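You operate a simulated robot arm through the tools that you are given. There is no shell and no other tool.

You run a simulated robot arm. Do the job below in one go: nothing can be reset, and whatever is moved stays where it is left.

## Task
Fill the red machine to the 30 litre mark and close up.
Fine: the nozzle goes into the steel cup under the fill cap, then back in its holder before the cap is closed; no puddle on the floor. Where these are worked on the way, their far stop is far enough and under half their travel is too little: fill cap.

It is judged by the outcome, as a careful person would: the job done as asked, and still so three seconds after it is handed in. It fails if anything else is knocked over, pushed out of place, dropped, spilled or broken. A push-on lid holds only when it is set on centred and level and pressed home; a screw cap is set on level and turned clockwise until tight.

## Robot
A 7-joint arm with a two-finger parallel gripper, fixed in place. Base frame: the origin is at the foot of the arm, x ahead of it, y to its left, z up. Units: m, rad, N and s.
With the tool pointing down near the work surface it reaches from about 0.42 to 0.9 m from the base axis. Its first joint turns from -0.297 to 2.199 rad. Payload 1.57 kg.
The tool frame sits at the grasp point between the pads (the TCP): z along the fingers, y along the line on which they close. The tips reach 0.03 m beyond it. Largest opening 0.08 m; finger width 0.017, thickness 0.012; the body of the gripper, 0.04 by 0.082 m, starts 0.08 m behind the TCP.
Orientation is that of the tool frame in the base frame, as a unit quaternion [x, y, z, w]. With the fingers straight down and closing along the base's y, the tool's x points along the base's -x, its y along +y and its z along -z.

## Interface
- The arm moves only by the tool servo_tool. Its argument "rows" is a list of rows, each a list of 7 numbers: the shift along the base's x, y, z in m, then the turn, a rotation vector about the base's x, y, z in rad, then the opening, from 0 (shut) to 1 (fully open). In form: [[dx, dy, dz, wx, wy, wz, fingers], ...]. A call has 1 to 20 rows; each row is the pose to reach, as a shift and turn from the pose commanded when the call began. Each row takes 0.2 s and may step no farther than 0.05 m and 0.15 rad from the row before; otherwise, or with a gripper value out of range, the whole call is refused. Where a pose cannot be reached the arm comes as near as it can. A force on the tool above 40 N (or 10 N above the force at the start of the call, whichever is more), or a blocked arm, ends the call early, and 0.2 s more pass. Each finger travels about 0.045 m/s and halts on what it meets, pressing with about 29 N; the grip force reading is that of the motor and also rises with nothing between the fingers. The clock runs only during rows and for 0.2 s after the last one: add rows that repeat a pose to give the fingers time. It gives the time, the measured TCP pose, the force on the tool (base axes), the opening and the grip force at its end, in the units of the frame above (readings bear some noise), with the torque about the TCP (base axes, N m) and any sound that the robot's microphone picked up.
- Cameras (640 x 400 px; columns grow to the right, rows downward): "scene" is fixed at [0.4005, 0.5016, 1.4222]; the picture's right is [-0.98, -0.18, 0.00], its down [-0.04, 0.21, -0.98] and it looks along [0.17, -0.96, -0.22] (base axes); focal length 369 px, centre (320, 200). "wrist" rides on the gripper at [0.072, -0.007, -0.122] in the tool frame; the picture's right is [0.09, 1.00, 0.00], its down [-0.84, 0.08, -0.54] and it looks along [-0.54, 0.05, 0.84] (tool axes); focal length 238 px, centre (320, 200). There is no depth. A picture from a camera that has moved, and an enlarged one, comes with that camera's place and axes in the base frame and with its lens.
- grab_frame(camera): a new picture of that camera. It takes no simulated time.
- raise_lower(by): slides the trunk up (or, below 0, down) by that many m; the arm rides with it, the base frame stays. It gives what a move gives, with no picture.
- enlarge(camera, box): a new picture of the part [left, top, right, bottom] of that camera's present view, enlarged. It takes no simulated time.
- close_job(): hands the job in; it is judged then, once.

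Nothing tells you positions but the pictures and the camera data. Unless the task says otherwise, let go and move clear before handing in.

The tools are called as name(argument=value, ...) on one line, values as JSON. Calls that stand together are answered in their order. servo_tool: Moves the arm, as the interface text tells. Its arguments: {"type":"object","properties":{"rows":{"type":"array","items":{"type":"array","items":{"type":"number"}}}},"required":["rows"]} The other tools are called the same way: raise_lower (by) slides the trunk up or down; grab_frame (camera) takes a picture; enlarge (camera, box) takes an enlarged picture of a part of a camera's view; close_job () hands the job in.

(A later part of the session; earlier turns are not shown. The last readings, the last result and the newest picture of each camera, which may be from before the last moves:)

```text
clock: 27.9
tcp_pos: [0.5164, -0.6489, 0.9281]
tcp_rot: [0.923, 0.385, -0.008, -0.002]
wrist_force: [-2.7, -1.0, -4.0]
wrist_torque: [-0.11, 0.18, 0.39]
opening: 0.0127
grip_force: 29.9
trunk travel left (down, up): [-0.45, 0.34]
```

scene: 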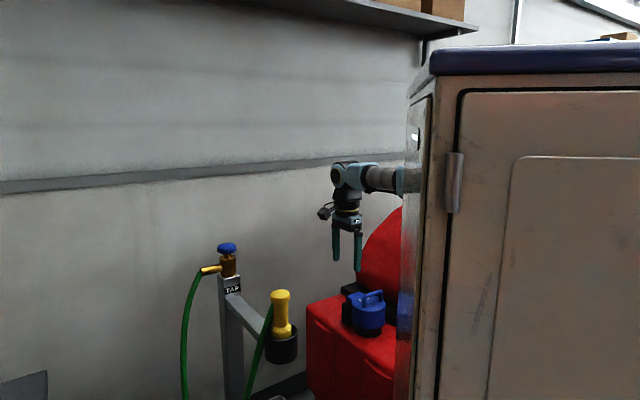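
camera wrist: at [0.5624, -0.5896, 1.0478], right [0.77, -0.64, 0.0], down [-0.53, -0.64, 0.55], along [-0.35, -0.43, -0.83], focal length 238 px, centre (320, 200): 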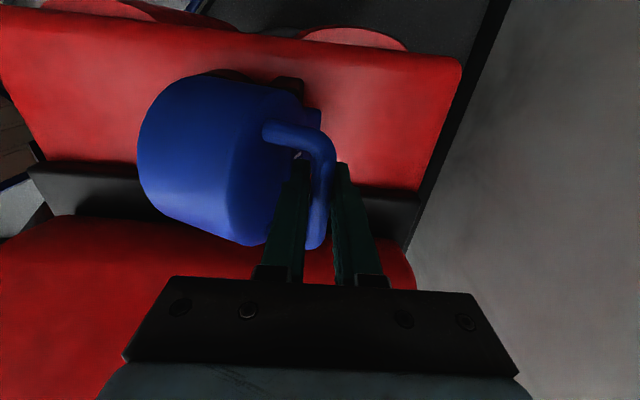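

servo_tool(rows=[[0.0036, -0.0036, -0.003, 0, 0, 0, 0], [0.0071, -0.0071, -0.006, 0, 0, 0, 0], [0.0107, -0.0107, -0.0095, 0, 0, 0, 0], [0.0143, -0.0143, -0.013, 0, 0, 0, 0]])

enlarge(camera="scene", box=[310, 220, 410, 350])

grab_frame(camera="wrist")

```text
clock: 28.9
tcp_pos: [0.5317, -0.6649, 0.9184]
tcp_rot: [0.923, 0.386, -0.006, 0.003]
wrist_force: [1.1, -1.5, 5.1]
wrist_torque: [0.11, -0.08, 0.36]
opening: 0.0125
grip_force: 29.7
trunk travel left (down, up): [-0.45, 0.34]
```

```text
3.08 times, centred on (360, 285) of scene
camera zoom: at [0.4005, 0.5016, 1.4222], right [-0.98, -0.18, 0.0], down [-0.04, 0.21, -0.98], along [0.17, -0.96, -0.22], focal length 1136 px, centre (197, -62)
```

zoom: 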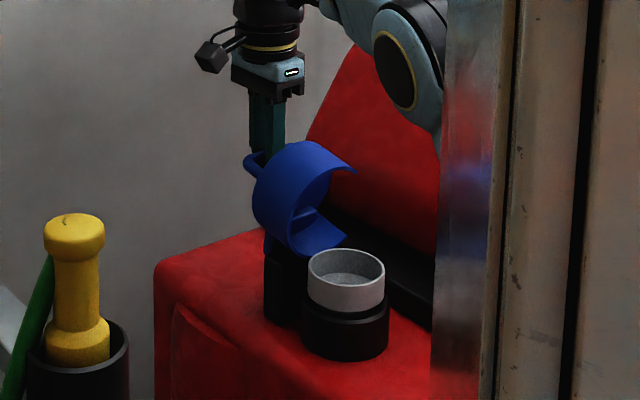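

```text
taken
camera wrist: at [0.5788, -0.6061, 1.0385], right [0.77, -0.64, 0.0], down [-0.53, -0.64, 0.55], along [-0.35, -0.43, -0.83], focal length 238 px, centre (320, 200)
```

wrist: 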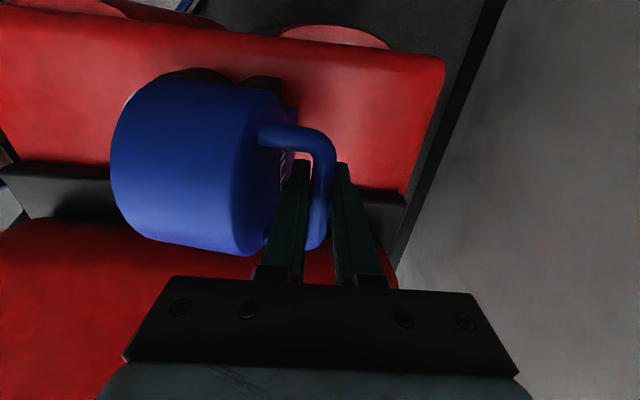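

servo_tool(rows=[[0.003, -0.003, -0.004, 0, 0, 0, 0], [0.0061, -0.0061, -0.008, 0, 0, 0, 0], [0.009, -0.009, -0.0125, 0, 0, 0, 0], [0.0118, -0.0118, -0.017, 0, 0, 0, 0]])

enlarge(camera="scene", box=[310, 220, 410, 350])

grab_frame(camera="wrist")

```text
clock: 30.0
tcp_pos: [0.5464, -0.6779, 0.9023]
tcp_rot: [0.923, 0.386, -0.004, 0.007]
wrist_force: [2.8, -4.7, 5.8]
wrist_torque: [0.21, -0.2, 0.46]
opening: 0.0126
grip_force: 29.4
trunk travel left (down, up): [-0.45, 0.34]
stopped in row 4: the force on the tool passed its limit at 42 N (the readings are from after the stop); the commanded pose is now the measured one
```

```text
3.08 times, centred on (360, 285) of scene
camera zoom: at [0.4005, 0.5016, 1.4222], right [-0.98, -0.18, 0.0], down [-0.04, 0.21, -0.98], along [0.17, -0.96, -0.22], focal length 1136 px, centre (197, -62)
```

zoom: 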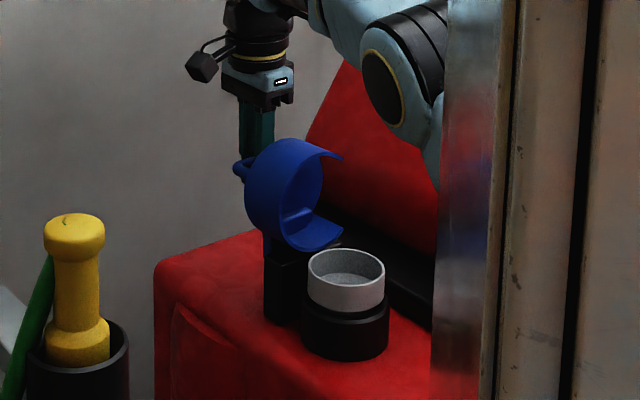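

```text
taken
camera wrist: at [0.5912, -0.6184, 1.0233], right [0.77, -0.63, 0.01], down [-0.53, -0.64, 0.55], along [-0.35, -0.43, -0.83], focal length 238 px, centre (320, 200)
```

wrist: 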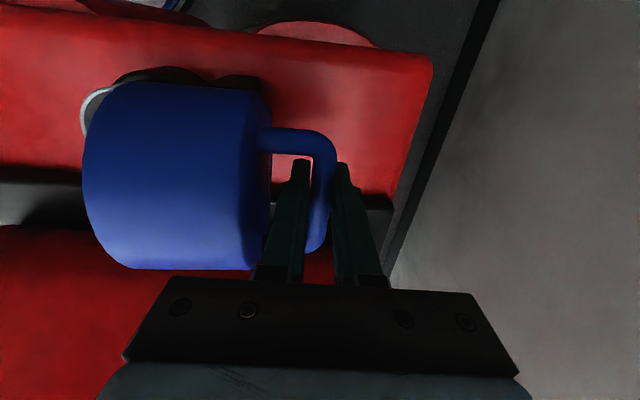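

The cap reached its far stop, past vertical. I'll open the fingers just slightly (one finger is inside the arch), slide straight up off the bar, and then check that the cap stays open.

servo_tool(rows=[[0, 0, 0, 0, 0, 0, 0.27], [0, 0, 0, 0, 0, 0, 0.27], [0, 0, 0.005, 0, 0, 0, 0.27], [0, 0, 0.015, 0, 0, 0, 0.27], [0, 0, 0.03, 0, 0, 0, 0.27]])

enlarge(camera="scene", box=[310, 220, 410, 350])

grab_frame(camera="wrist")

```text
clock: 31.2
tcp_pos: [0.5458, -0.6773, 0.9337]
tcp_rot: [0.923, 0.385, -0.006, 0.006]
wrist_force: [0.7, 0.3, 0.0]
wrist_torque: [-0.01, -0.02, 0.0]
opening: 0.0218
grip_force: 0.3
trunk travel left (down, up): [-0.45, 0.34]
```

```text
3.08 times, centred on (360, 285) of scene
camera zoom: at [0.4005, 0.5016, 1.4222], right [-0.98, -0.18, 0.0], down [-0.04, 0.21, -0.98], along [0.17, -0.96, -0.22], focal length 1136 px, centre (197, -62)
```

zoom: 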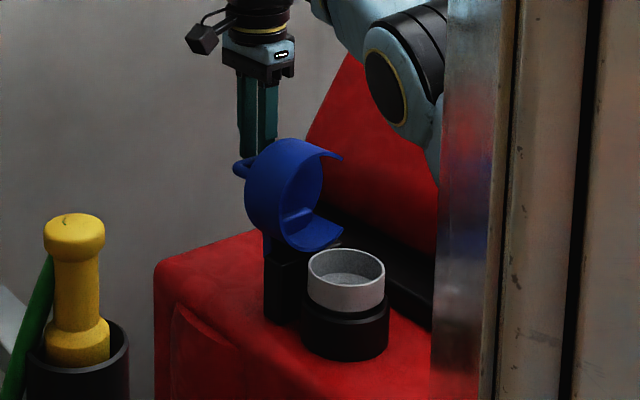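

```text
taken
camera wrist: at [0.5911, -0.6189, 1.0533], right [0.77, -0.64, 0.0], down [-0.53, -0.64, 0.55], along [-0.35, -0.43, -0.83], focal length 238 px, centre (320, 200)
```

wrist: 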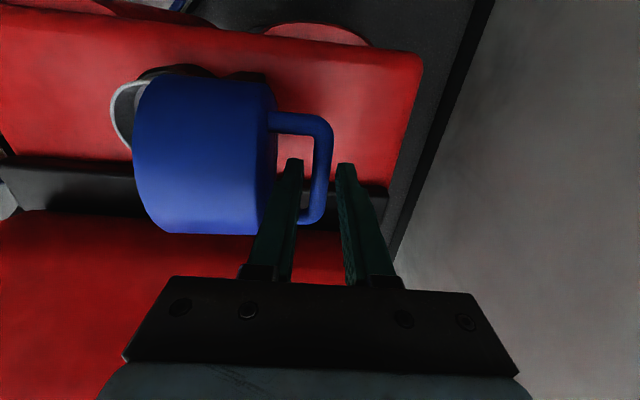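

The cap stays open by itself. I'll rise clear, then turn the wrist and move near the nozzle for a closer look.

servo_tool(rows=[[0.003, -0.003, 0.03, 0, 0, 0, 0.27], [0.006, -0.006, 0.06, 0, 0, 0, 0.27], [0.0, 0.0, 0.1, 0, 0, 0, 0.5], [-0.01, 0.03, 0.13, 0, 0, 0.1, 1], [-0.02, 0.07, 0.15, 0, 0, 0.2, 1], [-0.03, 0.11, 0.17, 0, 0, 0.3, 1], [-0.03, 0.15, 0.18, 0, 0, 0.4, 1], [-0.03, 0.19, 0.18, 0, 0, 0.5, 1], [-0.03, 0.23, 0.18, 0, 0, 0.6, 1], [-0.03, 0.27, 0.18, 0, 0, 0.7, 1], [-0.03, 0.31, 0.18, 0, 0, 0.8, 1], [-0.03, 0.33, 0.18, 0, 0, 0.95, 1], [-0.03, 0.35, 0.18, 0, 0, 1.1, 1], [-0.03, 0.36, 0.18, 0, 0, 1.25, 1], [-0.03, 0.36, 0.18, 0, 0, 1.4, 1], [-0.03, 0.36, 0.18, 0, 0, 1.54, 1]])

grab_frame(camera="wrist")

grab_frame(camera="scene")

```text
clock: 34.6
tcp_pos: [0.5147, -0.3181, 1.1124]
tcp_rot: [0.393, 0.919, 0.0, 0.007]
wrist_force: [0.1, 0.8, -0.2]
wrist_torque: [0.01, 0.01, -0.02]
opening: 0.0801
grip_force: 0.0
out of reach, approached as far as the arm can: row 3
trunk travel left (down, up): [-0.45, 0.34]
```

```text
taken
camera wrist: at [0.4586, -0.2674, 1.2327], right [0.66, 0.75, 0.0], down [0.63, -0.55, 0.55], along [0.42, -0.36, -0.83], focal length 238 px, centre (320, 200)
```

wrist: 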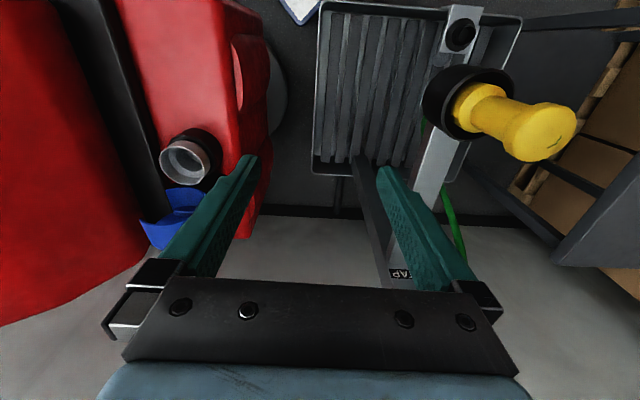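

```text
taken
```

scene: 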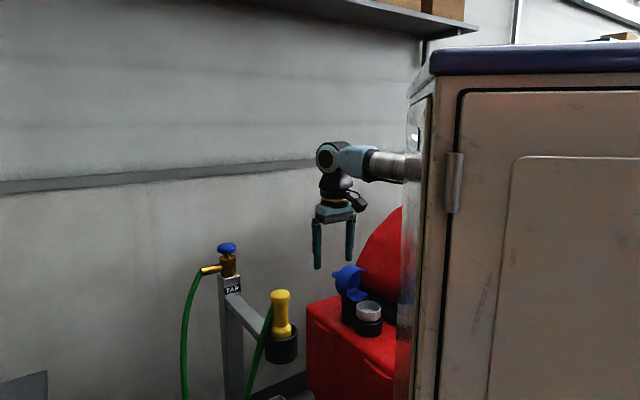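

enlarge(camera="wrist", box=[400, 0, 600, 220])

enlarge(camera="wrist", box=[120, 110, 260, 260])

enlarge(camera="scene", box=[240, 280, 310, 380])

enlarge(camera="scene", box=[190, 230, 260, 300])

```text
1.82 times, centred on (500, 110) of wrist
camera zoom: at [0.4586, -0.2674, 1.2327], right [0.66, 0.75, 0.0], down [0.63, -0.55, 0.55], along [0.42, -0.36, -0.83], focal length 433 px, centre (-7, 364)
```

zoom: 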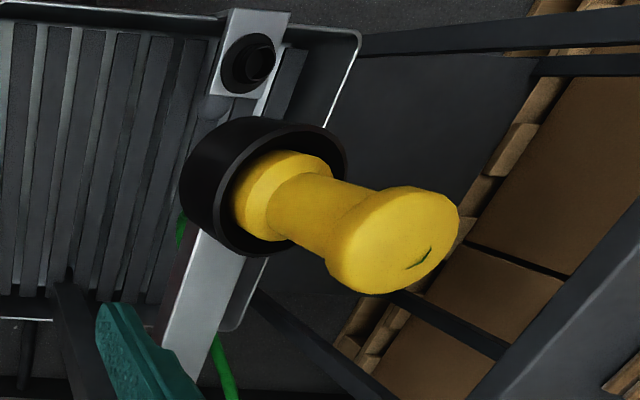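

```text
2.67 times, centred on (190, 185) of wrist
camera zoom: at [0.4586, -0.2674, 1.2327], right [0.66, 0.75, 0.0], down [0.63, -0.55, 0.55], along [0.42, -0.36, -0.83], focal length 636 px, centre (667, 240)
```

zoom: 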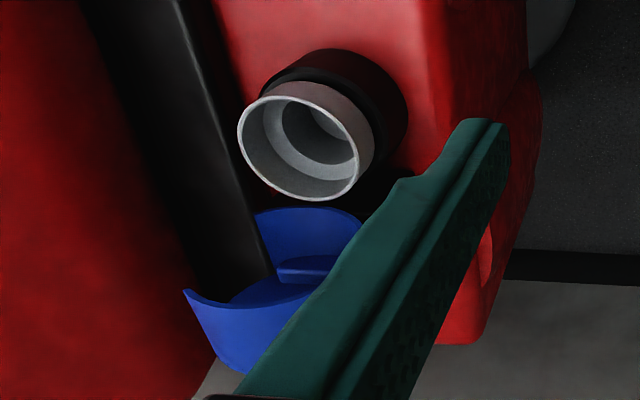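

```text
4.00 times, centred on (275, 330) of scene
camera zoom: at [0.4005, 0.5016, 1.4222], right [-0.98, -0.18, 0.0], down [-0.04, 0.21, -0.98], along [0.17, -0.96, -0.22], focal length 1476 px, centre (500, -320)
```

zoom: 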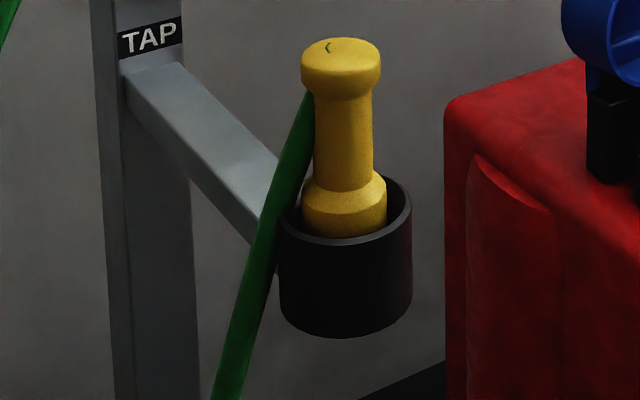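

```text
5.71 times, centred on (225, 265) of scene
camera zoom: at [0.4005, 0.5016, 1.4222], right [-0.98, -0.18, 0.0], down [-0.04, 0.21, -0.98], along [0.17, -0.96, -0.22], focal length 2109 px, centre (863, -171)
```

zoom: 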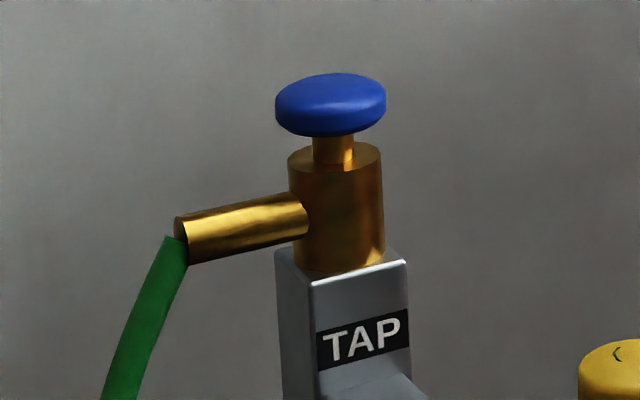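

The cap is holding open with the steel cup at about (0.437, -0.575, 0.838). The nozzle's yellow knob is about 42 mm across with its top near (0.607, -0.184, 1.063), and the hose leaves toward +x/-y, clear of the finger sides. I'll move over it.

servo_tool(rows=[[0.0, 0.0, 0.03, 0, 0, 0, 1], [0.03, 0.035, 0.035, 0, 0, 0, 1], [0.055, 0.07, 0.035, 0, 0, 0, 1], [0.08, 0.1, 0.035, 0, 0, 0, 1], [0.092, 0.133, 0.035, 0, 0, 0, 1], [0.092, 0.133, 0.035, 0, 0, 0, 1]])

grab_frame(camera="wrist")

enlarge(camera="scene", box=[230, 210, 330, 350])

```text
clock: 36.0
tcp_pos: [0.6066, -0.1866, 1.1461]
tcp_rot: [0.394, 0.919, 0.001, 0.007]
wrist_force: [0.0, -0.4, -0.5]
wrist_torque: [0.01, -0.03, -0.03]
opening: 0.0797
grip_force: 0.1
trunk travel left (down, up): [-0.45, 0.34]
```

```text
taken
camera wrist: at [0.5505, -0.1356, 1.2664], right [0.66, 0.75, 0.0], down [0.63, -0.55, 0.55], along [0.42, -0.36, -0.83], focal length 238 px, centre (320, 200)
```

wrist: 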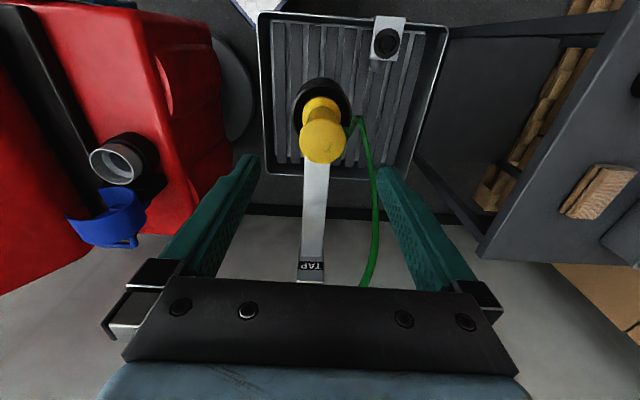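

```text
2.86 times, centred on (280, 280) of scene
camera zoom: at [0.4005, 0.5016, 1.4222], right [-0.98, -0.18, 0.0], down [-0.04, 0.21, -0.98], along [0.17, -0.96, -0.22], focal length 1055 px, centre (434, -29)
```

zoom: 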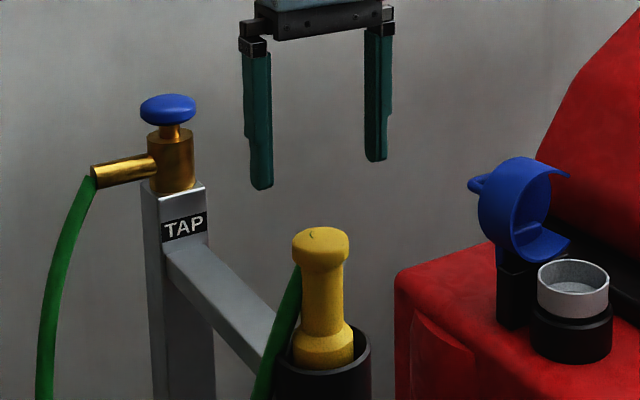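

enlarge(camera="wrist", box=[270, 60, 400, 180])

enlarge(camera="wrist", box=[80, 120, 160, 190])

```text
3.33 times, centred on (335, 120) of wrist
camera zoom: at [0.5505, -0.1356, 1.2664], right [0.66, 0.75, 0.0], down [0.63, -0.55, 0.55], along [0.42, -0.36, -0.83], focal length 794 px, centre (270, 467)
```

zoom: 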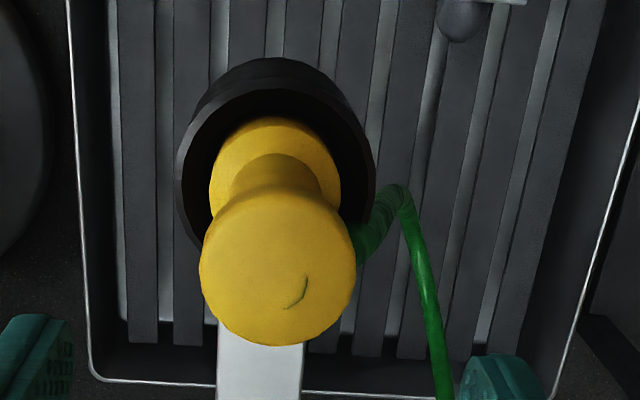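

```text
5.71 times, centred on (120, 155) of wrist
camera zoom: at [0.5505, -0.1356, 1.2664], right [0.66, 0.75, 0.0], down [0.63, -0.55, 0.55], along [0.42, -0.36, -0.83], focal length 1362 px, centre (1463, 457)
```

zoom: 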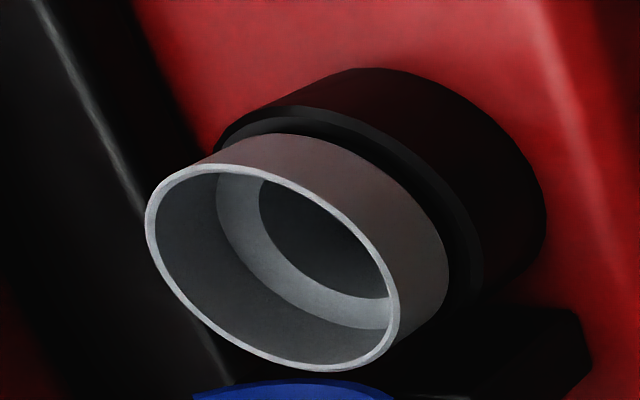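

The hose drops off the nozzle's (+x,+y) side, right where one finger would go. I'll rotate the wrist 90° so the fingers close perpendicular to the hose.

servo_tool(rows=[[0, 0, 0.01, 0, 0, -0.15, 1], [0, 0, 0.01, 0, 0, -0.3, 1], [0, 0, 0.01, 0, 0, -0.45, 1], [0, 0, 0.01, 0, 0, -0.6, 1], [0, 0, 0.01, 0, 0, -0.75, 1], [0, 0, 0.01, 0, 0, -0.9, 1], [0, 0, 0.01, 0, 0, -1.05, 1], [0, 0, 0.01, 0, 0, -1.2, 1], [0, 0, 0.01, 0, 0, -1.35, 1], [0, 0, 0.01, 0, 0, -1.5, 1], [0, 0, 0.01, 0, 0, -1.55, 1], [0, 0, 0.01, 0, 0, -1.55, 1]])

grab_frame(camera="wrist")

enlarge(camera="wrist", box=[250, 60, 400, 200])

```text
clock: 38.6
tcp_pos: [0.6069, -0.1855, 1.1572]
tcp_rot: [0.925, 0.38, -0.005, 0.004]
wrist_force: [0.3, -1.2, -0.4]
wrist_torque: [-0.02, -0.02, 0.01]
opening: 0.0801
grip_force: 0.0
trunk travel left (down, up): [-0.45, 0.34]
```

```text
taken
camera wrist: at [0.6545, -0.1263, 1.278], right [0.77, -0.64, 0.0], down [-0.54, -0.64, 0.55], along [-0.35, -0.43, -0.83], focal length 238 px, centre (320, 200)
```

wrist: 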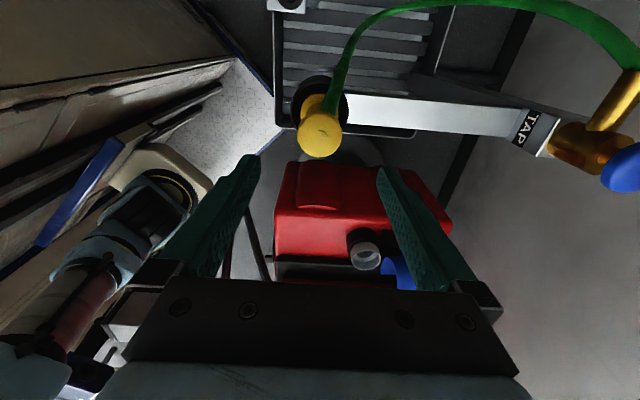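

```text
2.86 times, centred on (325, 130) of wrist
camera zoom: at [0.6545, -0.1263, 1.278], right [0.77, -0.64, 0.0], down [-0.54, -0.64, 0.55], along [-0.35, -0.43, -0.83], focal length 681 px, centre (306, 400)
```

zoom: 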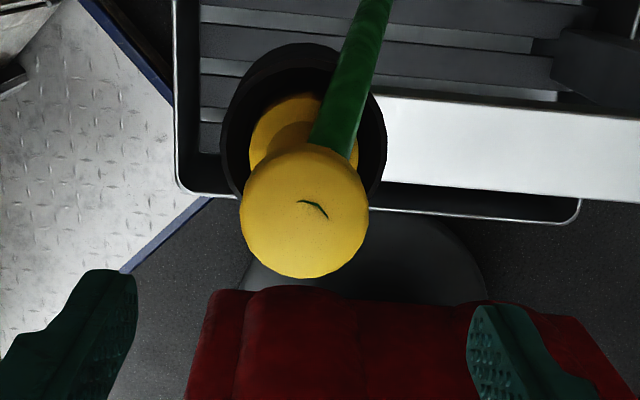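

The hose is now well between the fingers. I'll shift 5 mm to centre on the nozzle and descend so the pads sit around the knob.

servo_tool(rows=[[0.0035, 0.0035, -0.03, 0, 0, 0, 1], [0.0035, 0.0035, -0.06, 0, 0, 0, 1], [0.0035, 0.0035, -0.085, 0, 0, 0, 1], [0.0035, 0.0035, -0.1, 0, 0, 0, 1], [0.0035, 0.0035, -0.11, 0, 0, 0, 1], [0.0035, 0.0035, -0.11, 0, 0, 0, 1]])

grab_frame(camera="wrist")

enlarge(camera="scene", box=[230, 240, 330, 370])

```text
clock: 40.0
tcp_pos: [0.6101, -0.1805, 1.048]
tcp_rot: [0.925, 0.381, -0.006, 0.004]
wrist_force: [-0.4, -0.6, 0.6]
wrist_torque: [0.0, 0.02, -0.02]
opening: 0.0799
grip_force: 0.1
trunk travel left (down, up): [-0.45, 0.34]
```

```text
taken
camera wrist: at [0.6571, -0.122, 1.1674], right [0.77, -0.64, 0.0], down [-0.54, -0.64, 0.55], along [-0.35, -0.43, -0.83], focal length 238 px, centre (320, 200)
```

wrist: 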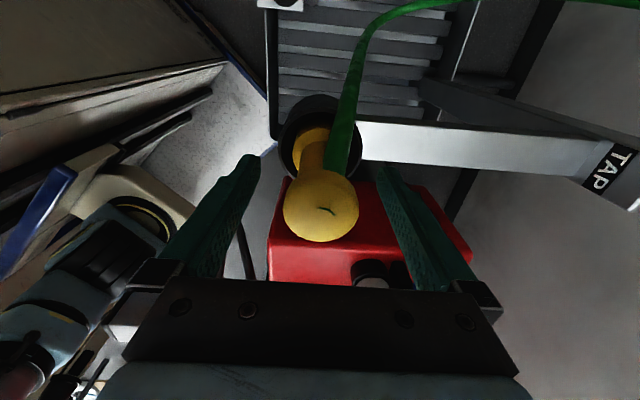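

```text
3.08 times, centred on (280, 305) of scene
camera zoom: at [0.4005, 0.5016, 1.4222], right [-0.98, -0.18, 0.0], down [-0.04, 0.21, -0.98], along [0.17, -0.96, -0.22], focal length 1136 px, centre (443, -123)
```

zoom: 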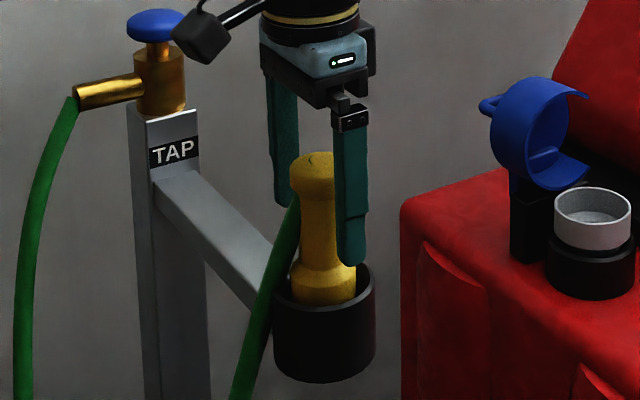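

Knob is centred. Closing the grip.

servo_tool(rows=[[0, 0, 0, 0, 0, 0, 0.6], [0, 0, 0, 0, 0, 0, 0.3], [0, 0, 0, 0, 0, 0, 0.1], [0, 0, 0, 0, 0, 0, 0], [0, 0, 0, 0, 0, 0, 0]])

servo_tool(rows=[[0, 0, 0.01, 0, 0, 0, 0], [0, 0, 0.025, 0, 0, 0, 0], [0, 0, 0.025, 0, 0, 0, 0]])

grab_frame(camera="wrist")

enlarge(camera="scene", box=[230, 240, 330, 370])

```text
clock: 41.2
tcp_pos: [0.6098, -0.1809, 1.0476]
tcp_rot: [0.925, 0.381, -0.006, 0.005]
wrist_force: [0.8, 0.4, 0.6]
wrist_torque: [0.01, 0.0, -0.02]
opening: 0.0414
grip_force: 29.4
trunk travel left (down, up): [-0.45, 0.34]
```

```text
clock: 42.0
tcp_pos: [0.6096, -0.1797, 1.0732]
tcp_rot: [0.925, 0.38, -0.006, 0.004]
wrist_force: [-0.2, -0.3, -2.3]
wrist_torque: [0.01, -0.02, 0.04]
opening: 0.041
grip_force: 28.7
trunk travel left (down, up): [-0.45, 0.34]
```

```text
taken
camera wrist: at [0.6571, -0.1217, 1.1935], right [0.77, -0.64, 0.0], down [-0.54, -0.64, 0.55], along [-0.35, -0.43, -0.83], focal length 238 px, centre (320, 200)
```

wrist: 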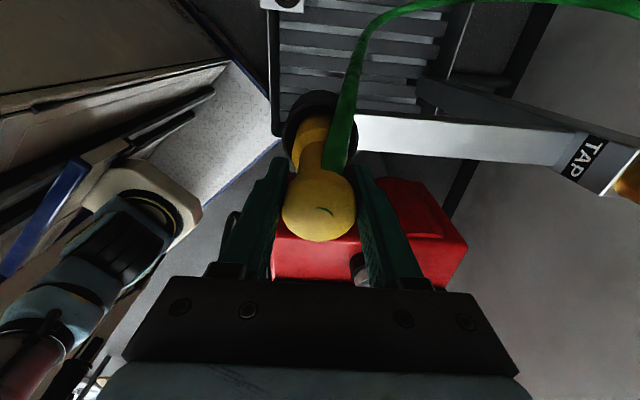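

```text
3.08 times, centred on (280, 305) of scene
camera zoom: at [0.4005, 0.5016, 1.4222], right [-0.98, -0.18, 0.0], down [-0.04, 0.21, -0.98], along [0.17, -0.96, -0.22], focal length 1136 px, centre (443, -123)
```

zoom: 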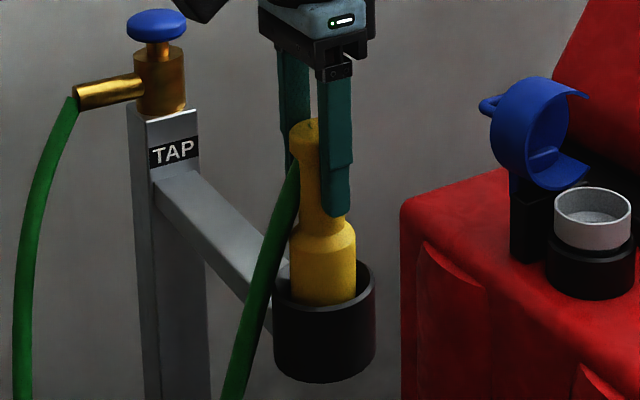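

Nozzle is held and lifting freely. Raising it further to clear the holder and see its full length.

servo_tool(rows=[[0, 0, 0.03, 0, 0, 0, 0], [0, 0, 0.06, 0, 0, 0, 0], [0, 0, 0.09, 0, 0, 0, 0], [0, 0, 0.12, 0, 0, 0, 0], [0, 0, 0.12, 0, 0, 0, 0]])

enlarge(camera="scene", box=[220, 200, 340, 370])

grab_frame(camera="wrist")

```text
clock: 43.2
tcp_pos: [0.6108, -0.1809, 1.194]
tcp_rot: [0.924, 0.382, -0.006, 0.006]
wrist_force: [-0.3, 0.5, -2.2]
wrist_torque: [0.0, 0.02, -0.01]
opening: 0.0413
grip_force: 29.1
trunk travel left (down, up): [-0.45, 0.34]
```

```text
2.35 times, centred on (280, 285) of scene
camera zoom: at [0.4005, 0.5016, 1.4222], right [-0.98, -0.18, 0.0], down [-0.04, 0.21, -0.98], along [0.17, -0.96, -0.22], focal length 868 px, centre (414, 0)
```

zoom: 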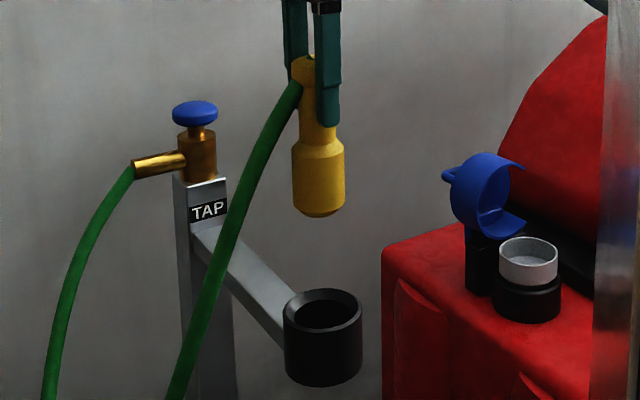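

```text
taken
camera wrist: at [0.6576, -0.1212, 1.3143], right [0.77, -0.64, 0.0], down [-0.54, -0.64, 0.55], along [-0.35, -0.43, -0.83], focal length 238 px, centre (320, 200)
```

wrist: 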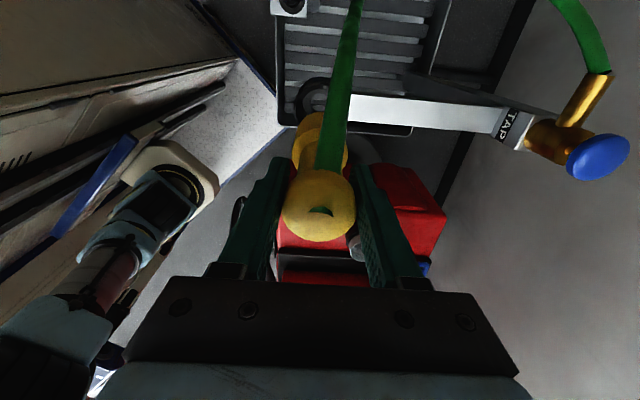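

The nozzle is fully out; its bottom is about 0.112 m below the TCP. I'll carry it at this height to above the steel cup at ≈(0.437, -0.577).

servo_tool(rows=[[-0.007, -0.016, 0, 0, 0, 0, 0], [-0.02, -0.045, 0, 0, 0, 0, 0], [-0.034, -0.077, 0, 0, 0, 0, 0], [-0.048, -0.11, 0, 0, 0, 0, 0], [-0.063, -0.143, 0, 0, 0, 0, 0], [-0.078, -0.177, 0, 0, 0, 0, 0], [-0.093, -0.211, 0, 0, 0, 0, 0], [-0.108, -0.245, 0, 0, 0, 0, 0], [-0.122, -0.278, 0, 0, 0, 0, 0], [-0.136, -0.31, 0, 0, 0, 0, 0], [-0.149, -0.34, 0, 0, 0, 0, 0], [-0.161, -0.366, 0, 0, 0, 0, 0], [-0.17, -0.387, 0, 0, 0, 0, 0], [-0.174, -0.396, 0, 0, 0, 0, 0], [-0.174, -0.396, 0, 0, 0, 0, 0]])

grab_frame(camera="wrist")

grab_frame(camera="scene")

```text
clock: 46.4
tcp_pos: [0.4482, -0.5467, 1.1926]
tcp_rot: [0.925, 0.381, -0.005, 0.006]
wrist_force: [0.3, 0.5, -1.3]
wrist_torque: [0.01, -0.01, 0.01]
opening: 0.0415
grip_force: 28.8
out of reach, approached as far as the arm can: row 13, 14, 15
trunk travel left (down, up): [-0.45, 0.34]
```

```text
taken
camera wrist: at [0.496, -0.4869, 1.3125], right [0.77, -0.64, 0.01], down [-0.54, -0.64, 0.55], along [-0.35, -0.43, -0.83], focal length 238 px, centre (320, 200)
```

wrist: 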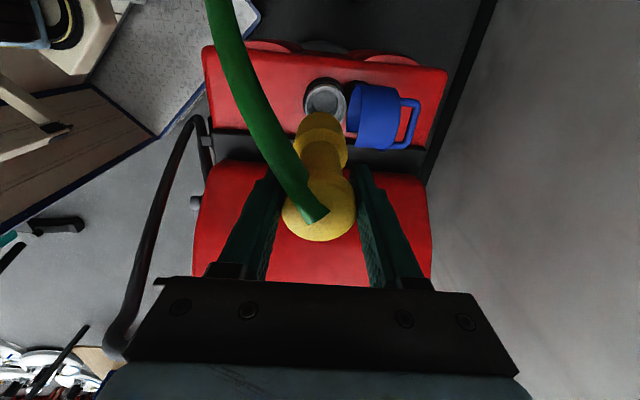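

```text
taken
```

scene: 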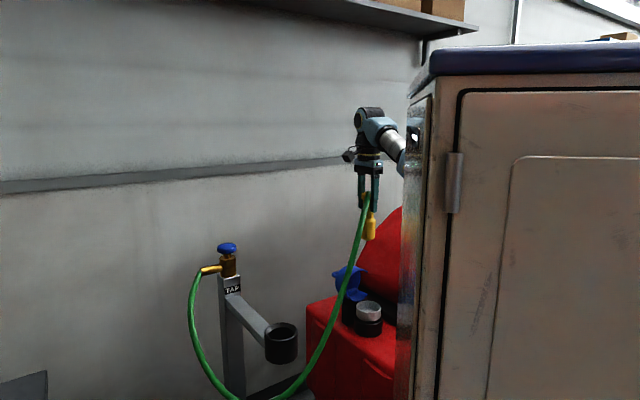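

Reach fell short at this height. I'll lower the trunk slightly (nozzle bottom stays above the open cap) and then finish the alignment.

raise_lower(by=-0.1)

servo_tool(rows=[[0, 0, 0, 0, 0, 0, 0], [0, 0, 0, 0, 0, 0, 0]])

```text
clock: 47.7
tcp_pos: [0.449, -0.5462, 1.0931]
tcp_rot: [0.925, 0.38, -0.004, 0.006]
wrist_force: [-0.7, 0.2, -2.3]
wrist_torque: [0.0, 0.0, 0.03]
opening: 0.0415
grip_force: 28.8
trunk travel left (down, up): [-0.35, 0.44]
```

```text
clock: 48.3
tcp_pos: [0.4485, -0.5462, 1.0918]
tcp_rot: [0.925, 0.38, -0.005, 0.006]
wrist_force: [-0.3, 0.4, -2.5]
wrist_torque: [0.01, -0.01, -0.03]
opening: 0.0412
grip_force: 29.0
trunk travel left (down, up): [-0.35, 0.44]
```

servo_tool(rows=[[-0.004, -0.01, -0.015, 0, 0, 0, 0], [-0.008, -0.02, -0.03, 0, 0, 0, 0], [-0.0115, -0.031, -0.04, 0, 0, 0, 0], [-0.0115, -0.031, -0.05, 0, 0, 0, 0], [-0.0115, -0.031, -0.05, 0, 0, 0, 0]])

grab_frame(camera="wrist")

enlarge(camera="scene", box=[310, 210, 410, 350])

```text
clock: 49.5
tcp_pos: [0.4399, -0.5778, 1.042]
tcp_rot: [0.925, 0.381, -0.004, 0.006]
wrist_force: [-0.6, -0.1, -2.5]
wrist_torque: [0.02, -0.01, 0.02]
opening: 0.0412
grip_force: 29.4
trunk travel left (down, up): [-0.35, 0.44]
```

```text
taken
camera wrist: at [0.485, -0.5187, 1.1624], right [0.77, -0.64, 0.01], down [-0.54, -0.64, 0.55], along [-0.35, -0.43, -0.83], focal length 238 px, centre (320, 200)
```

wrist: 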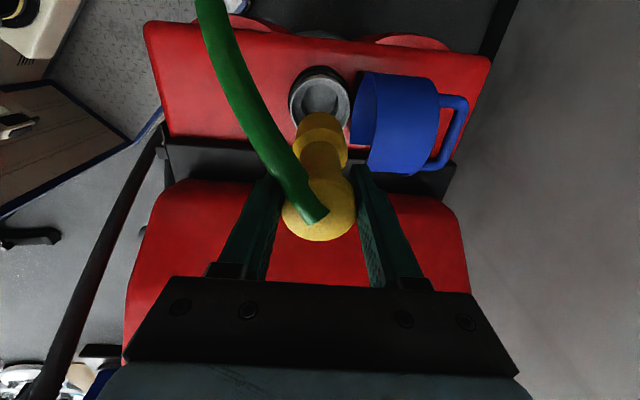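

```text
2.86 times, centred on (360, 280) of scene
camera zoom: at [0.4005, 0.5016, 1.4222], right [-0.98, -0.18, 0.0], down [-0.04, 0.21, -0.98], along [0.17, -0.96, -0.22], focal length 1055 px, centre (206, -29)
```

zoom: 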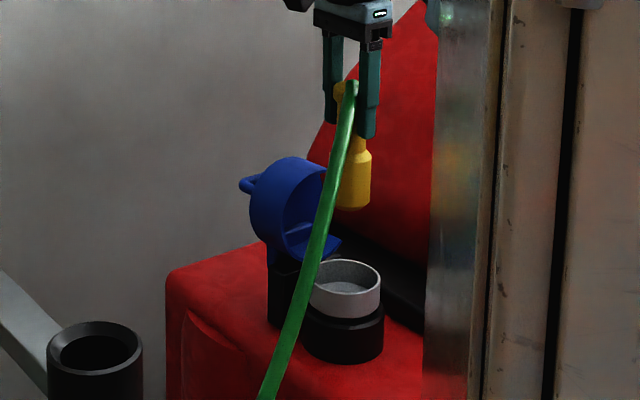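

The cup appears slightly off (toward +x+y) from directly under the nozzle. I'll zoom in to measure the offset before lowering.

enlarge(camera="wrist", box=[270, 50, 380, 170])

enlarge(camera="scene", box=[335, 245, 395, 340])

```text
3.33 times, centred on (325, 110) of wrist
camera zoom: at [0.485, -0.5187, 1.1624], right [0.77, -0.64, 0.01], down [-0.54, -0.64, 0.55], along [-0.35, -0.43, -0.83], focal length 794 px, centre (303, 500)
```

zoom: 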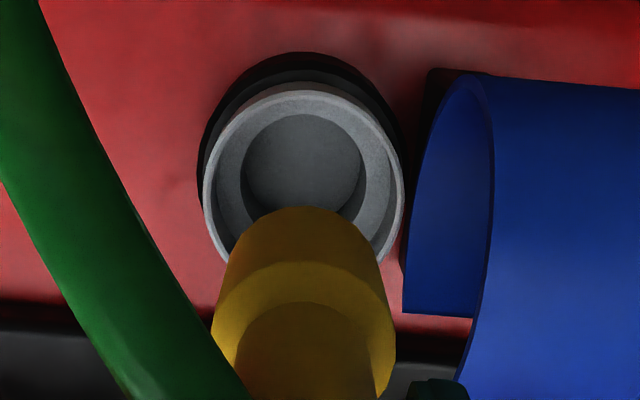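

```text
4.21 times, centred on (365, 292) of scene
camera zoom: at [0.4005, 0.5016, 1.4222], right [-0.98, -0.18, 0.0], down [-0.04, 0.21, -0.98], along [0.17, -0.96, -0.22], focal length 1554 px, centre (130, -190)
```

zoom: 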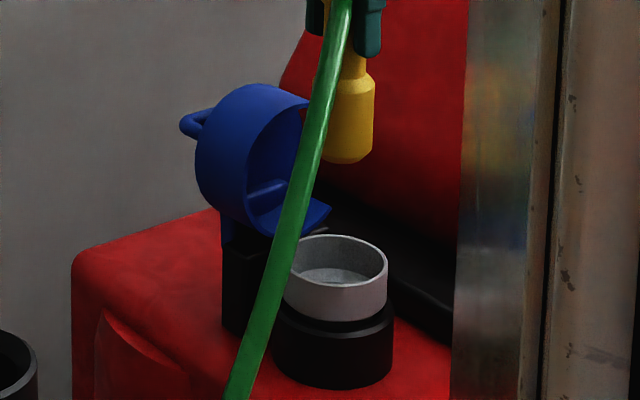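

Refined measurement shows the cup is within 2 mm of directly below the nozzle, with a bore about 54 mm wide under a ledge. I'll lower it gently.

servo_tool(rows=[[0.001, 0, -0.02, 0, 0, 0, 0], [0.001, 0, -0.045, 0, 0, 0, 0], [0.001, 0, -0.07, 0, 0, 0, 0], [0.001, 0, -0.09, 0, 0, 0, 0], [0.001, 0, -0.09, 0, 0, 0, 0]])

grab_frame(camera="wrist")

enlarge(camera="scene", box=[335, 245, 395, 340])

```text
clock: 50.7
tcp_pos: [0.4391, -0.5765, 0.9522]
tcp_rot: [0.925, 0.38, -0.005, 0.007]
wrist_force: [-0.2, 0.1, -1.8]
wrist_torque: [0.02, 0.0, 0.02]
opening: 0.0416
grip_force: 28.5
trunk travel left (down, up): [-0.35, 0.44]
```

```text
taken
camera wrist: at [0.4859, -0.5181, 1.0718], right [0.77, -0.64, 0.01], down [-0.54, -0.64, 0.55], along [-0.35, -0.43, -0.83], focal length 238 px, centre (320, 200)
```

wrist: 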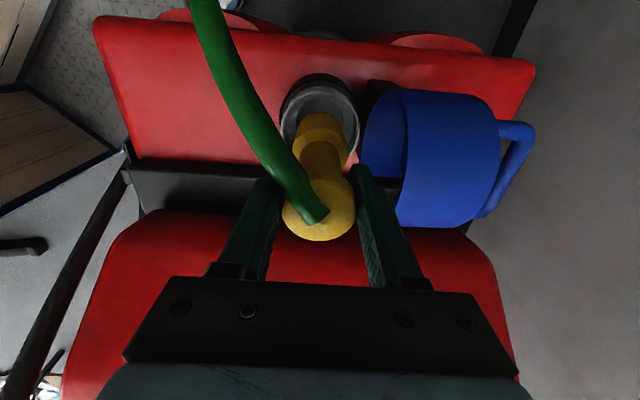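

```text
4.21 times, centred on (365, 292) of scene
camera zoom: at [0.4005, 0.5016, 1.4222], right [-0.98, -0.18, 0.0], down [-0.04, 0.21, -0.98], along [0.17, -0.96, -0.22], focal length 1554 px, centre (130, -190)
```

zoom: 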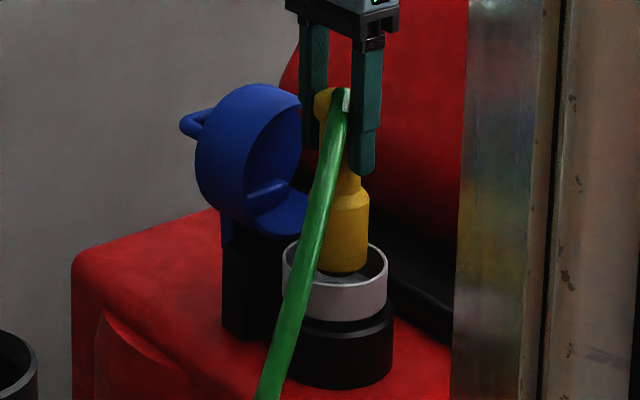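

enlarge(camera="wrist", box=[260, 60, 380, 180])

```text
3.33 times, centred on (320, 120) of wrist
camera zoom: at [0.4859, -0.5181, 1.0718], right [0.77, -0.64, 0.01], down [-0.54, -0.64, 0.55], along [-0.35, -0.43, -0.83], focal length 794 px, centre (320, 467)
```

zoom: 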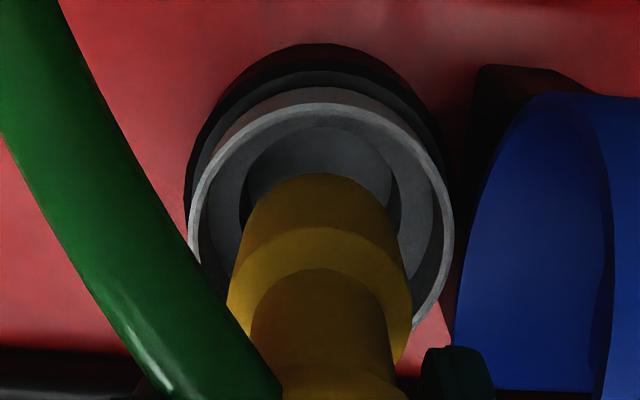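

Aligned to within 1–2 mm. Continuing down slowly until it seats.

servo_tool(rows=[[0, 0, -0.015, 0, 0, 0, 0], [0, 0, -0.03, 0, 0, 0, 0], [0, 0, -0.04, 0, 0, 0, 0], [0, 0, -0.045, 0, 0, 0, 0], [0, 0, -0.05, 0, 0, 0, 0]])

enlarge(camera="wrist", box=[260, 60, 380, 180])

enlarge(camera="scene", box=[335, 245, 395, 340])

```text
clock: 51.9
tcp_pos: [0.4382, -0.5771, 0.9041]
tcp_rot: [0.925, 0.381, -0.005, 0.007]
wrist_force: [-0.8, -0.2, -2.1]
wrist_torque: [0.0, -0.03, 0.03]
opening: 0.0414
grip_force: 29.4
trunk travel left (down, up): [-0.35, 0.44]
```

```text
3.33 times, centred on (320, 120) of wrist
camera zoom: at [0.4853, -0.5177, 1.0232], right [0.77, -0.64, 0.01], down [-0.54, -0.64, 0.55], along [-0.35, -0.43, -0.83], focal length 794 px, centre (320, 467)
```

zoom: 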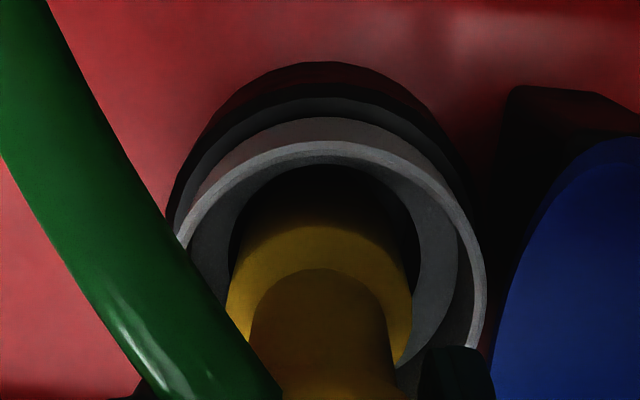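

```text
4.21 times, centred on (365, 292) of scene
camera zoom: at [0.4005, 0.5016, 1.4222], right [-0.98, -0.18, 0.0], down [-0.04, 0.21, -0.98], along [0.17, -0.96, -0.22], focal length 1554 px, centre (130, -190)
```

zoom: 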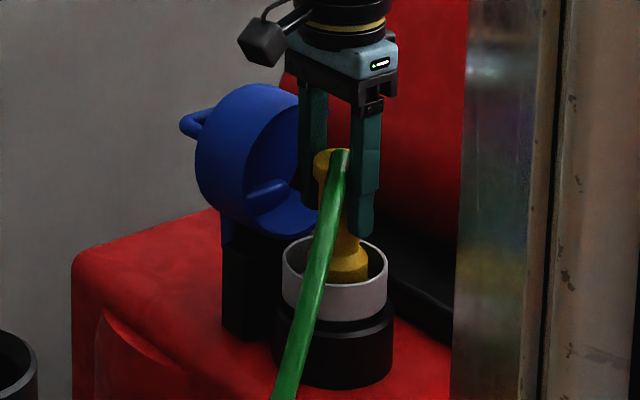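

servo_tool(rows=[[0, 0, -0.005, 0, 0, 0, 0], [0, 0, -0.01, 0, 0, 0, 0], [0, 0, -0.015, 0, 0, 0, 0], [0, 0, -0.02, 0, 0, 0, 0], [0, 0, -0.025, 0, 0, 0, 0]])

enlarge(camera="wrist", box=[260, 60, 380, 180])

enlarge(camera="scene", box=[335, 245, 395, 340])

```text
clock: 53.1
tcp_pos: [0.4385, -0.5772, 0.8815]
tcp_rot: [0.925, 0.38, -0.004, 0.009]
wrist_force: [-0.2, -0.3, 28.8]
wrist_torque: [0.02, 0.18, 0.01]
opening: 0.0411
grip_force: 28.9
trunk travel left (down, up): [-0.35, 0.44]
```

```text
3.33 times, centred on (320, 120) of wrist
camera zoom: at [0.4847, -0.5165, 1.0008], right [0.77, -0.64, 0.01], down [-0.54, -0.63, 0.56], along [-0.35, -0.43, -0.83], focal length 794 px, centre (320, 467)
```

zoom: 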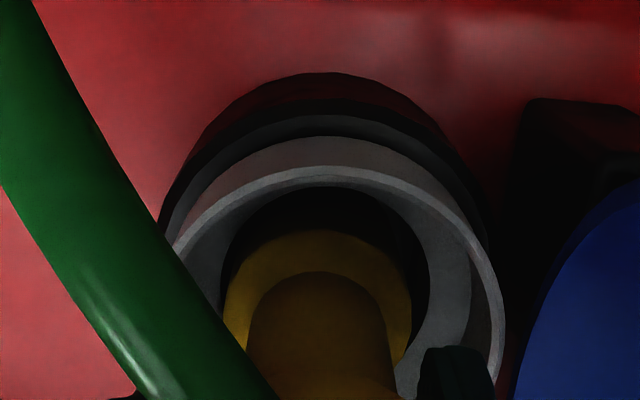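

```text
4.21 times, centred on (365, 292) of scene
camera zoom: at [0.4005, 0.5016, 1.4222], right [-0.98, -0.18, 0.0], down [-0.04, 0.21, -0.98], along [0.17, -0.96, -0.22], focal length 1554 px, centre (130, -190)
```

zoom: 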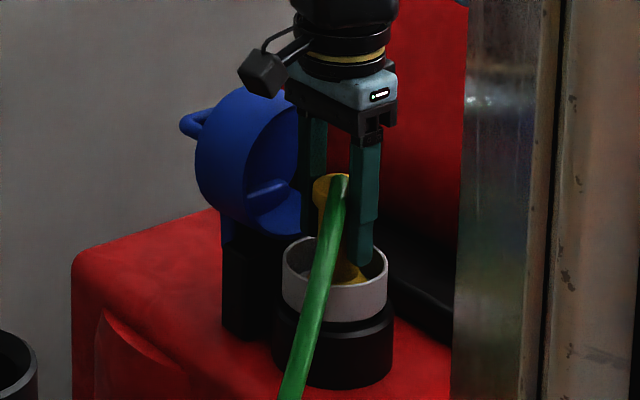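

The nozzle is seated on the bottom of the bore, about 65 mm below the cup's rim. I'll ease the pressure, open just enough to free the knob (the cap lip is near one finger), and rise straight up.

servo_tool(rows=[[0, 0, 0.0025, 0, 0, 0, 0], [0, 0, 0.0025, 0, 0, 0, 0.3], [0, 0, 0.0025, 0, 0, 0, 0.63], [0, 0, 0.0025, 0, 0, 0, 0.63], [0, 0, 0.0025, 0, 0, 0, 0.63]])

enlarge(camera="scene", box=[335, 245, 395, 340])

grab_frame(camera="wrist")

```text
clock: 54.3
tcp_pos: [0.4375, -0.5753, 0.8792]
tcp_rot: [0.925, 0.38, -0.005, 0.006]
wrist_force: [0.2, 1.0, 0.0]
wrist_torque: [0.0, 0.02, -0.01]
opening: 0.0501
grip_force: 0.1
trunk travel left (down, up): [-0.35, 0.44]
```

```text
4.21 times, centred on (365, 292) of scene
camera zoom: at [0.4005, 0.5016, 1.4222], right [-0.98, -0.18, 0.0], down [-0.04, 0.21, -0.98], along [0.17, -0.96, -0.22], focal length 1554 px, centre (130, -190)
```

zoom: 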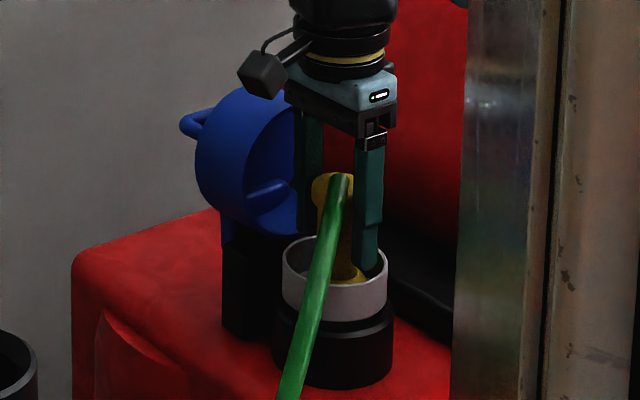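

```text
taken
camera wrist: at [0.4851, -0.5174, 0.9995], right [0.77, -0.64, 0.01], down [-0.54, -0.64, 0.55], along [-0.35, -0.43, -0.83], focal length 238 px, centre (320, 200)
```

wrist: 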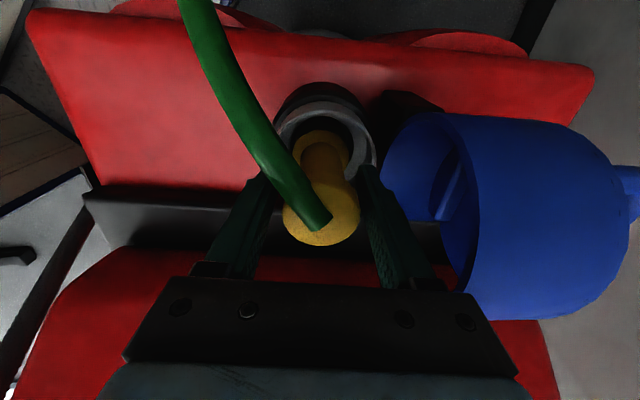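

servo_tool(rows=[[0, 0, 0.01, 0, 0, 0, 0.63], [0, 0, 0.025, 0, 0, 0, 0.63], [0, 0, 0.045, 0, 0, 0, 0.63], [0, 0, 0.07, 0, 0, 0, 0.63], [0, 0, 0.1, 0, 0, 0, 0.63], [0, 0, 0.12, 0, 0, 0, 0.63]])

grab_frame(camera="scene")

enlarge(camera="scene", box=[335, 245, 395, 340])

grab_frame(camera="wrist")

```text
clock: 55.7
tcp_pos: [0.4386, -0.5767, 1.0001]
tcp_rot: [0.925, 0.381, -0.005, 0.006]
wrist_force: [-0.1, -0.6, 0.3]
wrist_torque: [0.0, 0.02, 0.02]
opening: 0.0505
grip_force: 0.1
trunk travel left (down, up): [-0.35, 0.44]
```

```text
taken
```

scene: 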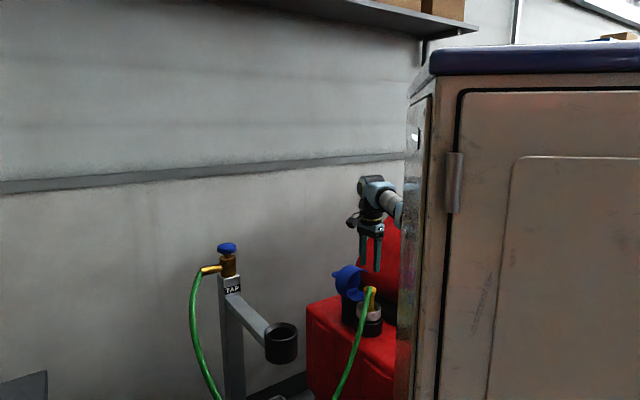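

```text
4.21 times, centred on (365, 292) of scene
camera zoom: at [0.4005, 0.5016, 1.4222], right [-0.98, -0.18, 0.0], down [-0.04, 0.21, -0.98], along [0.17, -0.96, -0.22], focal length 1554 px, centre (130, -190)
```

zoom: 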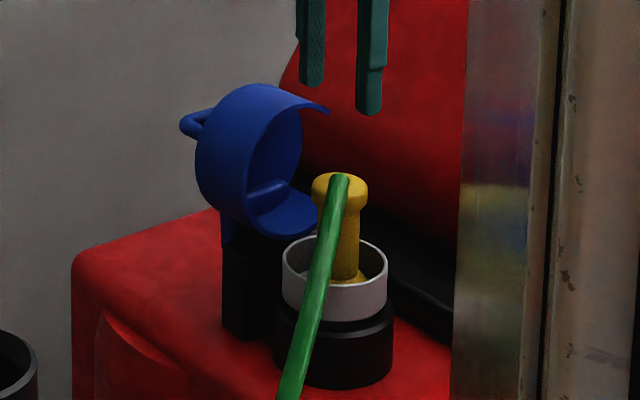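

```text
taken
camera wrist: at [0.486, -0.518, 1.1205], right [0.77, -0.64, 0.01], down [-0.54, -0.64, 0.55], along [-0.35, -0.43, -0.83], focal length 238 px, centre (320, 200)
```

wrist: 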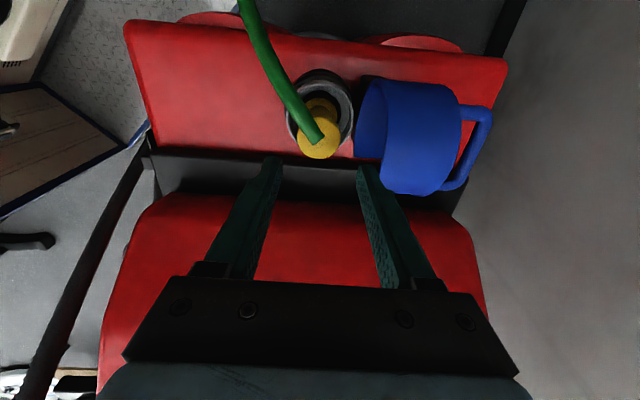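

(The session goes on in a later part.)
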